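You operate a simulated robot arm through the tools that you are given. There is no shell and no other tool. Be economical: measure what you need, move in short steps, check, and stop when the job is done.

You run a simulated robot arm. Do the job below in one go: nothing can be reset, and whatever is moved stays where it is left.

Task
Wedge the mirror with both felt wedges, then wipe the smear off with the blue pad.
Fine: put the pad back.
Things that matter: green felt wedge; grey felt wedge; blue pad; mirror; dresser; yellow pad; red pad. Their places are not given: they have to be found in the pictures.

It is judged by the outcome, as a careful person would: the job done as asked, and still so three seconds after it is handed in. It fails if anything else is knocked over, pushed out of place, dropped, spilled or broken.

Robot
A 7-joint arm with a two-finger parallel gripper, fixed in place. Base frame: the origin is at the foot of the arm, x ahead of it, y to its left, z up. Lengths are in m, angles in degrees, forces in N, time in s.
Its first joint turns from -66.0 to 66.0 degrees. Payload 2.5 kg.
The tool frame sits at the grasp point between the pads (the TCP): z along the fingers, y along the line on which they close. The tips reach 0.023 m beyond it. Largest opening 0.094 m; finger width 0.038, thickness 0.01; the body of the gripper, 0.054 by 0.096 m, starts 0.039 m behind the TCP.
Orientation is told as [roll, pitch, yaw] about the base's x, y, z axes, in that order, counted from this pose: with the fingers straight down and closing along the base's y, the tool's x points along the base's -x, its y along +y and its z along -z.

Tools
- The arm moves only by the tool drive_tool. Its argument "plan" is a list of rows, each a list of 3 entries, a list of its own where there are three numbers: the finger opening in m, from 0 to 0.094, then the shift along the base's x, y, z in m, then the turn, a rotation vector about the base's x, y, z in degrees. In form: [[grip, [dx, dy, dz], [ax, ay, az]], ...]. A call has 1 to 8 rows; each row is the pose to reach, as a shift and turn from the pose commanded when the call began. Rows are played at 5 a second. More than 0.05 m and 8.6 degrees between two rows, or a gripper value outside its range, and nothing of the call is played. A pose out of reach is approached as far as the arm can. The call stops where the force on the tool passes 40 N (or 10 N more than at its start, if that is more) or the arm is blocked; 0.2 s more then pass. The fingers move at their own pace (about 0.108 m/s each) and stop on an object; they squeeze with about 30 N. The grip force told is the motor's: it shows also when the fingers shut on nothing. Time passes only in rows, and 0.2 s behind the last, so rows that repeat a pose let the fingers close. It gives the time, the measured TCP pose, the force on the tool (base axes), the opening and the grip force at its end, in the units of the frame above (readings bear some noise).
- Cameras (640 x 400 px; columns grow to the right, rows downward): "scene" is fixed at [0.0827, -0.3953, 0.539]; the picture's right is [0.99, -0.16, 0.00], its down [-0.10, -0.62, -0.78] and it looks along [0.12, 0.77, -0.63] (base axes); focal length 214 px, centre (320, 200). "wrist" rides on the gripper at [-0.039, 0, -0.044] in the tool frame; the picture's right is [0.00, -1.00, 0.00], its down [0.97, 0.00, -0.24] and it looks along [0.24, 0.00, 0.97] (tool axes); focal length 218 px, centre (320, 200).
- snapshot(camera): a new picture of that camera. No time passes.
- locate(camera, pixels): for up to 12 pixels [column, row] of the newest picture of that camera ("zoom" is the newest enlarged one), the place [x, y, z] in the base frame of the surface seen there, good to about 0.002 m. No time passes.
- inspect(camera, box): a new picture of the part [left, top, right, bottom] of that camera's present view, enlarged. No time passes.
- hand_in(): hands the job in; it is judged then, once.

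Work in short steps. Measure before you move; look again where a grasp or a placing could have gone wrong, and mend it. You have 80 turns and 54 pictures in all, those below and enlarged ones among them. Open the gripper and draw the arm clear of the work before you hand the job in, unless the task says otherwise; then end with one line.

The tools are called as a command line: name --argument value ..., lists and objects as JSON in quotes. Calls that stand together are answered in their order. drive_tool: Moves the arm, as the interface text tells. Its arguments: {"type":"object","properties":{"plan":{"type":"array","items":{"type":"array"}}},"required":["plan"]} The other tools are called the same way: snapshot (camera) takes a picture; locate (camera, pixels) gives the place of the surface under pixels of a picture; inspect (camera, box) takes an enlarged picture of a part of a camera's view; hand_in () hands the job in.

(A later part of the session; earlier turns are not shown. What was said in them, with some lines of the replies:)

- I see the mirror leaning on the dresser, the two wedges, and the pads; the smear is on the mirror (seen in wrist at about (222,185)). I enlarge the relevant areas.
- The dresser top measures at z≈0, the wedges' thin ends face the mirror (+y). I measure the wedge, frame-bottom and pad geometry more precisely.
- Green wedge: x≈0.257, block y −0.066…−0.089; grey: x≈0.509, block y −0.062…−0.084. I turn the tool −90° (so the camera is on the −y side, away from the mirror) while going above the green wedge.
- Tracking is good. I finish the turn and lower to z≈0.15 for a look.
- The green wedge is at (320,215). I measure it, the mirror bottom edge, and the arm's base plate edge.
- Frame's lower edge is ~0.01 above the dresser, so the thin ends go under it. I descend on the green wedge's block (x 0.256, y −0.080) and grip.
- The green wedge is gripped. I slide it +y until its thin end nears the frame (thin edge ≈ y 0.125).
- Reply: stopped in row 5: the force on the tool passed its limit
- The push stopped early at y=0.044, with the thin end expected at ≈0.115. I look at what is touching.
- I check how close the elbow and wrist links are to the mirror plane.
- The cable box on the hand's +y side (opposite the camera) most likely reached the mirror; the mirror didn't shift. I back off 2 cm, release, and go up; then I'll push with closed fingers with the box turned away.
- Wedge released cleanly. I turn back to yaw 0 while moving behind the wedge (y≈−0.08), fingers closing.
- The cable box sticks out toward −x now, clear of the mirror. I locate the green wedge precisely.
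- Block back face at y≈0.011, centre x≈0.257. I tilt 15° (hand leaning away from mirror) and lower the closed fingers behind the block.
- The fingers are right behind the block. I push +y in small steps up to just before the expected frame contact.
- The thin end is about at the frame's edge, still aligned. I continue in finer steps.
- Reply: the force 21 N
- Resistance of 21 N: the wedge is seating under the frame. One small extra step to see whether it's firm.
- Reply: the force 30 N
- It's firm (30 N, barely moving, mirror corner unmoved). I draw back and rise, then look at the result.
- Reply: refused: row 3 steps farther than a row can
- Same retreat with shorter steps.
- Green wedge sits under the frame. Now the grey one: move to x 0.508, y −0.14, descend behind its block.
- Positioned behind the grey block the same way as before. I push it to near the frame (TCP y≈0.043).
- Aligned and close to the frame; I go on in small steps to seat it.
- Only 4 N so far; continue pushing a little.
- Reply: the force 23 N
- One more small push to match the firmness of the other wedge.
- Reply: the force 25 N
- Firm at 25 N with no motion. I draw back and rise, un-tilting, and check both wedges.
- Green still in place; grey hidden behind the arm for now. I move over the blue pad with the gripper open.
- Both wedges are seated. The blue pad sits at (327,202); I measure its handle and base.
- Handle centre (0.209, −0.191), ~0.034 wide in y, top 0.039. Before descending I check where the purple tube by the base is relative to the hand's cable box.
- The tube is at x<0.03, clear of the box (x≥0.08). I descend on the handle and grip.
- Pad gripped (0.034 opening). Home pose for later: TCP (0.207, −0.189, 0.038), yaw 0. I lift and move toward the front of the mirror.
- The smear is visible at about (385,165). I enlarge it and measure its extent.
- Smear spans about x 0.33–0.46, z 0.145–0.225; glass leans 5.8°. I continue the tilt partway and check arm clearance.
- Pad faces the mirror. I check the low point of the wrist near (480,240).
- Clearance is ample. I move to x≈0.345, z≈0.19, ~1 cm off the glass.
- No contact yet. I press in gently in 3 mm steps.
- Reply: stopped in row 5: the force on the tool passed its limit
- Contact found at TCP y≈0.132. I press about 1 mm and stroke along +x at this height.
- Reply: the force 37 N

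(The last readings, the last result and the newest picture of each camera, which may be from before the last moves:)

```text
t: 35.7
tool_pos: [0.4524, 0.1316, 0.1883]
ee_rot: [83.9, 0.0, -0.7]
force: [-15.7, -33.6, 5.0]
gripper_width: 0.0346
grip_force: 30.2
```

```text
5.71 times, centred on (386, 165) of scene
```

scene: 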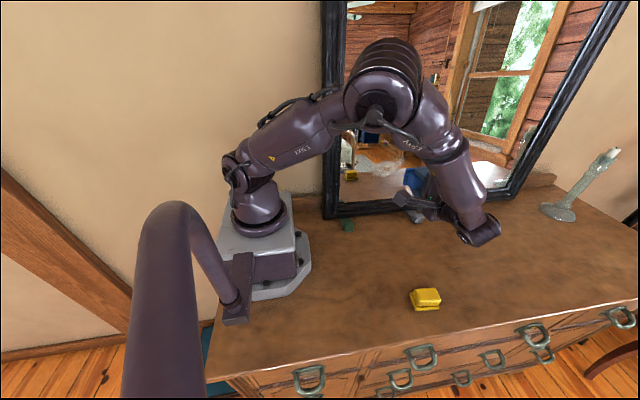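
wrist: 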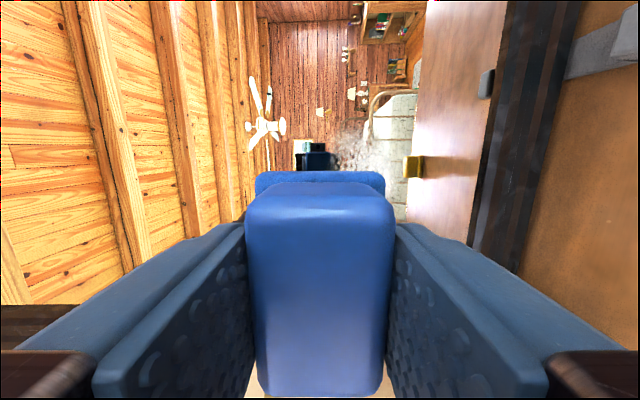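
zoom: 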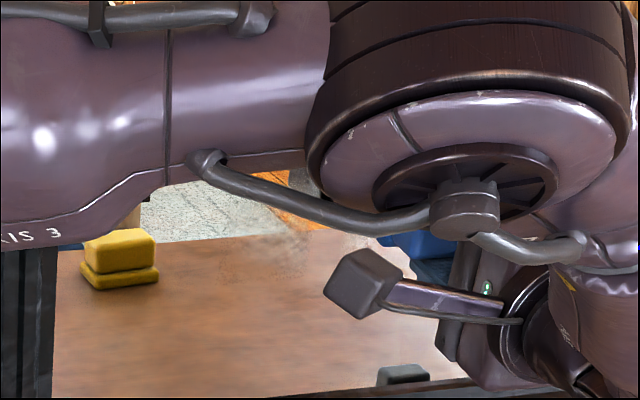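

Wiping works (the smear is fading where passed); force is 34 N, a bit much. I ease off ~1.5 mm, shift up 22 mm along the lean and stroke back.

drive_tool --plan '[[0.02, [0, -0.0018, 0.002], [0, 0, 0]], [0.02, [0, -0.0002, 0.022], [0, 0, 0]], [0.02, [-0.02, 0.0, 0.022], [0, 0, 0]], [0.02, [-0.04, 0.0002, 0.022], [0, 0, 0]], [0.02, [-0.06, 0.0004, 0.022], [0, 0, 0]], [0.02, [-0.08, 0.0006, 0.022], [0, 0, 0]], [0.02, [-0.1, 0.0008, 0.022], [0, 0, 0]], [0.02, [-0.115, 0.001, 0.022], [0, 0, 0]]]'

```text
t: 37.5
tool_pos: [0.3396, 0.133, 0.2097]
ee_rot: [83.9, -0.1, -0.7]
force: [2.4, -2.5, -0.6]
gripper_width: 0.0344
grip_force: 30.7
```

Light contact (2.5 N) at the left end. I go down to the low band (z≈0.165) with slightly more press and stroke +x.

drive_tool --plan '[[0.02, [0, -0.0012, -0.022], [0, 0, 0]], [0.02, [0, -0.0034, -0.044], [0, 0, 0]], [0.02, [0.02, -0.0036, -0.044], [0, 0, 0]], [0.02, [0.04, -0.0038, -0.044], [0, 0, 0]], [0.02, [0.06, -0.004, -0.044], [0, 0, 0]], [0.02, [0.08, -0.0043, -0.044], [0, 0, 0]], [0.02, [0.1, -0.0046, -0.044], [0, 0, 0]], [0.02, [0.12, -0.005, -0.044], [0, 0, 0]]]'

```text
t: 39.3
tool_pos: [0.4596, 0.1282, 0.1664]
ee_rot: [83.8, -0.1, -0.4]
force: [-0.9, 0.0, -0.5]
gripper_width: 0.0347
grip_force: 30.4
```

No force at this end, so contact may be lost; I press in 2 mm and stroke back −x along the low band.

drive_tool --plan '[[0.02, [0, 0.001, 0], [0, 0, 0]], [0.02, [0, 0.0018, 0], [0, 0, 0]], [0.02, [-0.025, 0.002, 0], [0, 0, 0]], [0.02, [-0.05, 0.0023, 0], [0, 0, 0]], [0.02, [-0.07, 0.0026, 0], [0, 0, 0]], [0.02, [-0.09, 0.003, 0], [0, 0, 0]], [0.02, [-0.11, 0.0034, 0], [0, 0, 0]], [0.02, [-0.125, 0.0036, 0], [0, 0, 0]]]'

```text
t: 41.1
tool_pos: [0.3362, 0.1298, 0.165]
ee_rot: [83.7, -0.5, -1.0]
force: [15.4, -34.6, 4.0]
gripper_width: 0.0346
grip_force: 29.8
```

Firm contact (35 N). Now the upper band (z≈0.215) stroking +x with moderate press.

drive_tool --plan '[[0.02, [0, 0.0008, 0.025], [0, 0, 0]], [0.02, [0, 0.0035, 0.05], [0, 0, 0]], [0.02, [0.025, 0.0035, 0.05], [0, 0, 0]], [0.02, [0.05, 0.0033, 0.05], [0, 0, 0]], [0.02, [0.075, 0.0031, 0.05], [0, 0, 0]], [0.02, [0.1, 0.0029, 0.05], [0, 0, 0]], [0.02, [0.125, 0.0027, 0.05], [0, 0, 0]]]'

```text
t: 42.7
tool_pos: [0.4562, 0.1361, 0.2181]
ee_rot: [84.1, -0.1, -0.5]
force: [-3.5, -9.5, 1.5]
gripper_width: 0.0342
grip_force: 30.3
```

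Contact kept (≈10 N). I draw off the glass and look for remaining smear.

drive_tool --plan '[[0.02, [0, -0.02, 0], [0, 0, 0]], [0.02, [0.01, -0.05, 0.01], [0, 0, 0]], [0.02, [0.02, -0.09, 0.02], [0, 0, 0]], [0.02, [0.02, -0.13, 0.03], [0, 0, 0]], [0.02, [0.02, -0.16, 0.04], [0, 0, 0]], [0.02, [0.02, -0.16, 0.04], [0, 0, 0]]]'

snapshot --camera "wrist"

inspect --camera "scene" --box '[320, 110, 464, 200]'

```text
t: 44.1
tool_pos: [0.475, -0.0263, 0.2584]
ee_rot: [83.9, 0.0, -0.4]
force: [0.4, 0.7, 0.2]
gripper_width: 0.0342
grip_force: 29.7
```

```text
14 pictures are left
```

wrist: 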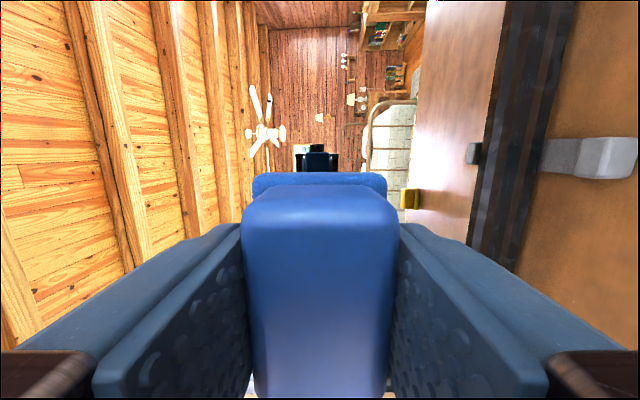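

```text
4.44 times, centred on (392, 155) of scene
```

zoom: 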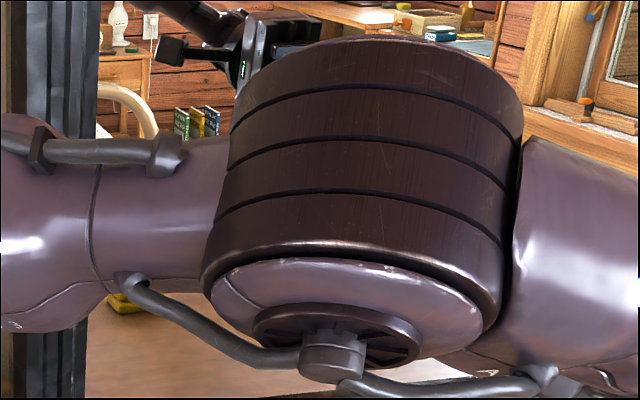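

The elbow hides the spot. I turn back toward the earlier pose from which the smear region was visible.

drive_tool --plan '[[0.02, [-0.018, -0.016, 0], [-7.4, 0, 0]], [0.02, [-0.036, -0.032, 0], [-14.8, 0, 0]], [0.02, [-0.054, -0.048, 0], [-22.2, 0, 0]], [0.02, [-0.072, -0.064, 0], [-29.6, 0, 0]], [0.02, [-0.09, -0.08, 0], [-37, 0, 0]], [0.02, [-0.108, -0.096, 0], [-44.4, 0, 0]], [0.02, [-0.129, -0.113, -0.005], [-51.8, 0, 0]], [0.02, [-0.129, -0.113, -0.005], [-51.8, 0, 0]]]'

inspect --camera "scene" --box '[330, 130, 442, 200]'

inspect --camera "wrist" --box '[0, 0, 320, 200]'

```text
t: 45.9
tool_pos: [0.3493, -0.1371, 0.2507]
ee_rot: [32.0, -0.3, -0.2]
force: [-0.1, -0.5, 0.4]
gripper_width: 0.0345
grip_force: 30.3
```

```text
5.71 times, centred on (386, 165) of scene
```

zoom: 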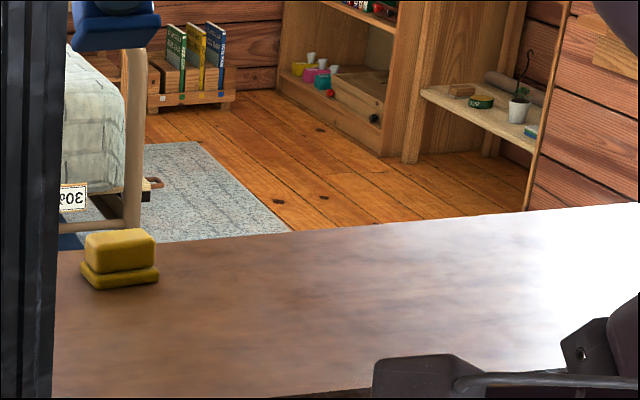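

```text
2.00 times, centred on (160, 100) of wrist
```

zoom: 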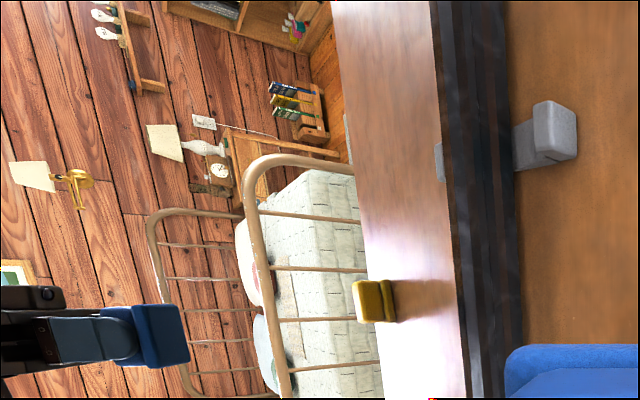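

The smear is fully gone and the mirror hasn't moved. I carry the pad back above its original place.

drive_tool --plan '[[0.02, [-0.03, -0.01, 0], [-8, 0, 0]], [0.02, [-0.06, -0.02, -0.01], [-16, 0, 0]], [0.02, [-0.09, -0.03, -0.02], [-24, 0, 0]], [0.02, [-0.12, -0.042, -0.05], [-31.8, 0, 0]], [0.02, [-0.142, -0.0525, -0.09], [-31.8, 0, 0]], [0.02, [-0.142, -0.0525, -0.13], [-31.8, 0, 0]], [0.02, [-0.142, -0.0525, -0.17], [-31.8, 0, 0]], [0.02, [-0.142, -0.0525, -0.17], [-31.8, 0, 0]]]'

snapshot --camera "wrist"

```text
t: 47.7
tool_pos: [0.206, -0.1892, 0.0817]
ee_rot: [0.4, -0.6, 0.1]
force: [0.6, 0.3, -0.2]
gripper_width: 0.0343
grip_force: 30.9
```

```text
10 pictures are left
```

wrist: 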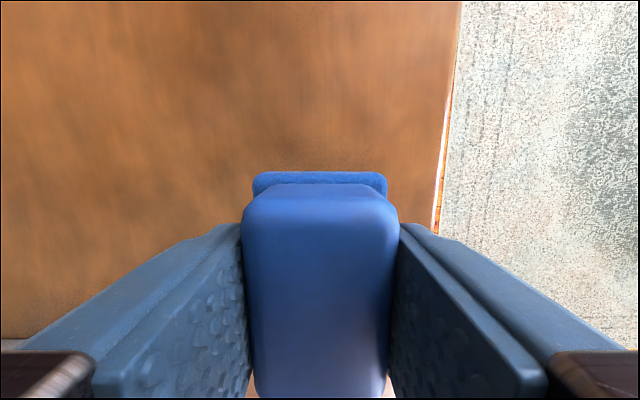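

Pad still level in the grip, over its old place. I lower toward contact gently.

drive_tool --plan '[[0.02, [0.001, -0.001, -0.02], [0, 0, 0]], [0.02, [0.001, -0.001, -0.036], [0, 0, 0]], [0.02, [0.001, -0.001, -0.041], [0, 0, 0]], [0.02, [0.001, -0.001, -0.0435], [0, 0, 0]], [0.02, [0.001, -0.001, -0.0435], [0, 0, 0]]]'

```text
t: 48.9
tool_pos: [0.207, -0.1903, 0.0384]
ee_rot: [0.3, -0.5, 0.0]
force: [0.8, -0.1, -0.6]
gripper_width: 0.0343
grip_force: 29.8
```

No contact force yet; a millimetre or so lower.

drive_tool --plan '[[0.02, [0, 0, -0.0008], [0, 0, 0]], [0.02, [0, 0, -0.0016], [0, 0, 0]], [0.02, [0, 0, -0.0016], [0, 0, 0]]]'

```text
t: 49.7
tool_pos: [0.2082, -0.1906, 0.0361]
ee_rot: [0.3, -0.5, -0.1]
force: [0.1, -0.6, -0.5]
gripper_width: 0.0343
grip_force: 30.1
```

Still free; lower 1.5 mm more.

drive_tool --plan '[[0.02, [0, 0, -0.0008], [0, 0, 0]], [0.02, [0, 0, -0.0016], [0, 0, 0]], [0.02, [0, 0, -0.0016], [0, 0, 0]]]'

inspect --camera "scene" --box '[330, 270, 426, 330]'

```text
t: 50.5
tool_pos: [0.208, -0.1909, 0.0356]
ee_rot: [0.3, -0.5, 0.1]
force: [-2.3, 5.4, 34.5]
gripper_width: 0.0345
grip_force: 29.8
```

```text
6.67 times, centred on (378, 300) of scene
```

zoom: 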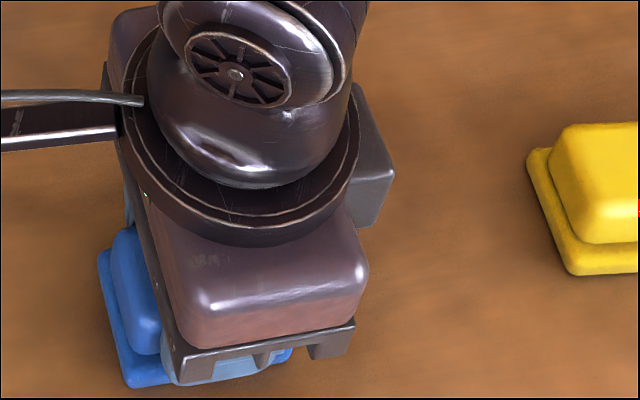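

Contact with the dresser (34 N). I ease up 1 mm, open a little, then fully, and rise.

drive_tool --plan '[[0.02, [0, 0, 0.0012], [0, 0, 0]], [0.05, [0, 0, 0.0012], [0, 0, 0]], [0.07, [0, 0, 0.0012], [0, 0, 0]], [0.07, [0, 0, 0.0012], [0, 0, 0]], [0.07, [0, 0, 0.03], [0, 0, 0]], [0.07, [0, 0, 0.07], [0, 0, 0]], [0.07, [0, 0, 0.11], [0, 0, 0]], [0.07, [0, 0, 0.15], [0, 0, 0]]]'

drive_tool --plan '[[0.07, [0, 0.02, 0.04], [0, 0, 0]], [0.07, [0.0, 0.05, 0.08], [0, 0, 0]], [0.07, [0, 0.08, 0.11], [0, 0, 0]], [0.07, [0, 0.11, 0.14], [0, 0, 0]], [0.07, [0, 0.13, 0.17], [0, 0, 0]], [0.07, [0, 0.13, 0.17], [0, 0, 0]]]'

snapshot --camera "scene"

snapshot --camera "wrist"

```text
t: 52.3
tool_pos: [0.2097, -0.193, 0.1876]
ee_rot: [0.5, -0.5, 0.0]
force: [0.0, 0.1, -0.6]
gripper_width: 0.0702
grip_force: 0.0
```

```text
t: 53.7
tool_pos: [0.207, -0.0582, 0.3565]
ee_rot: [0.4, -0.5, 0.1]
force: [0.4, -0.3, 0.1]
gripper_width: 0.0699
grip_force: 0.1
```

```text
8 pictures are left
```

scene: 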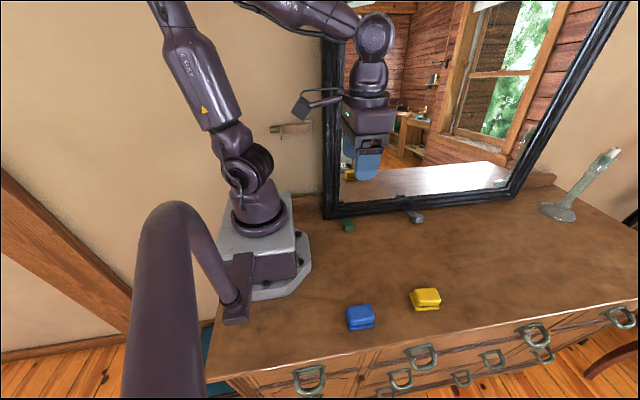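

```text
7 pictures are left
```

wrist: 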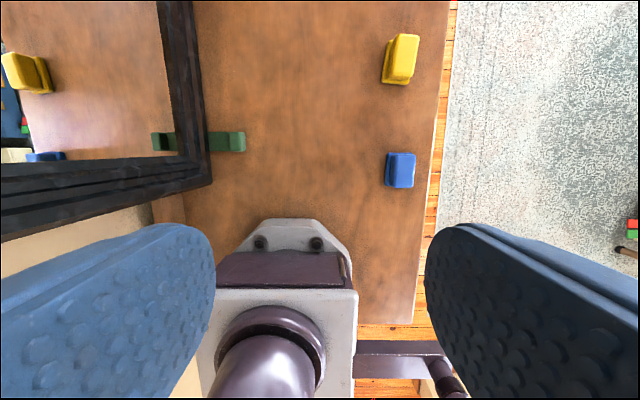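

The pad is back at (360,317), wedges in place. A last check of pad position and both wedges.

inspect --camera "scene" --box '[320, 180, 480, 280]'

locate --camera "wrist" --pixels '[[401, 170], [391, 156], [412, 156], [391, 185], [412, 185], [243, 141], [208, 141]]'

locate --camera "scene" --pixels '[[332, 210], [420, 140], [335, 120], [590, 60]]'

```text
4.00 times, centred on (400, 230) of scene
```

zoom: 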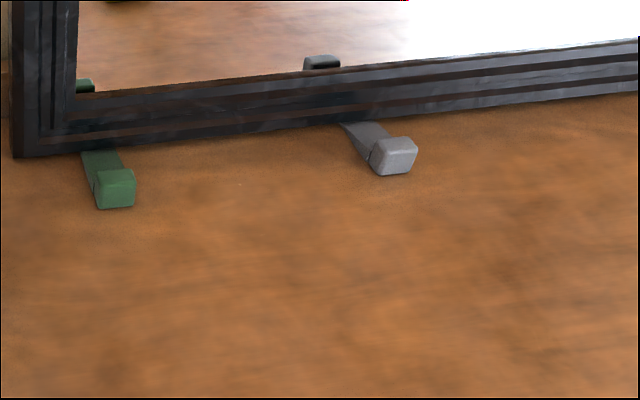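

```text
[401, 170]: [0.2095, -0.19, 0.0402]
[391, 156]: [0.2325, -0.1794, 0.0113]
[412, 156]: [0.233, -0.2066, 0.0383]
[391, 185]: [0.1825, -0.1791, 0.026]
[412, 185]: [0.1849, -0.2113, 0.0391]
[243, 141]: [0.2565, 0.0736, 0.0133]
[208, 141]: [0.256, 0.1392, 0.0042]
```

```text
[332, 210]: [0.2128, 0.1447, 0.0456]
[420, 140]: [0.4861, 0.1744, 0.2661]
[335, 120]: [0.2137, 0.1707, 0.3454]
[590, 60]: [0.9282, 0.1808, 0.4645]
```

Everything is as wanted: both wedges under the frame, mirror unmoved and clean, pad within millimetres of its place, arm clear and gripper open. I hand in.

hand_in

```text
The job is handed in.
```

Both felt wedges are pushed firmly under the mirror frame, the smear is wiped off, and the blue pad is back in its place. The mirror did not move.
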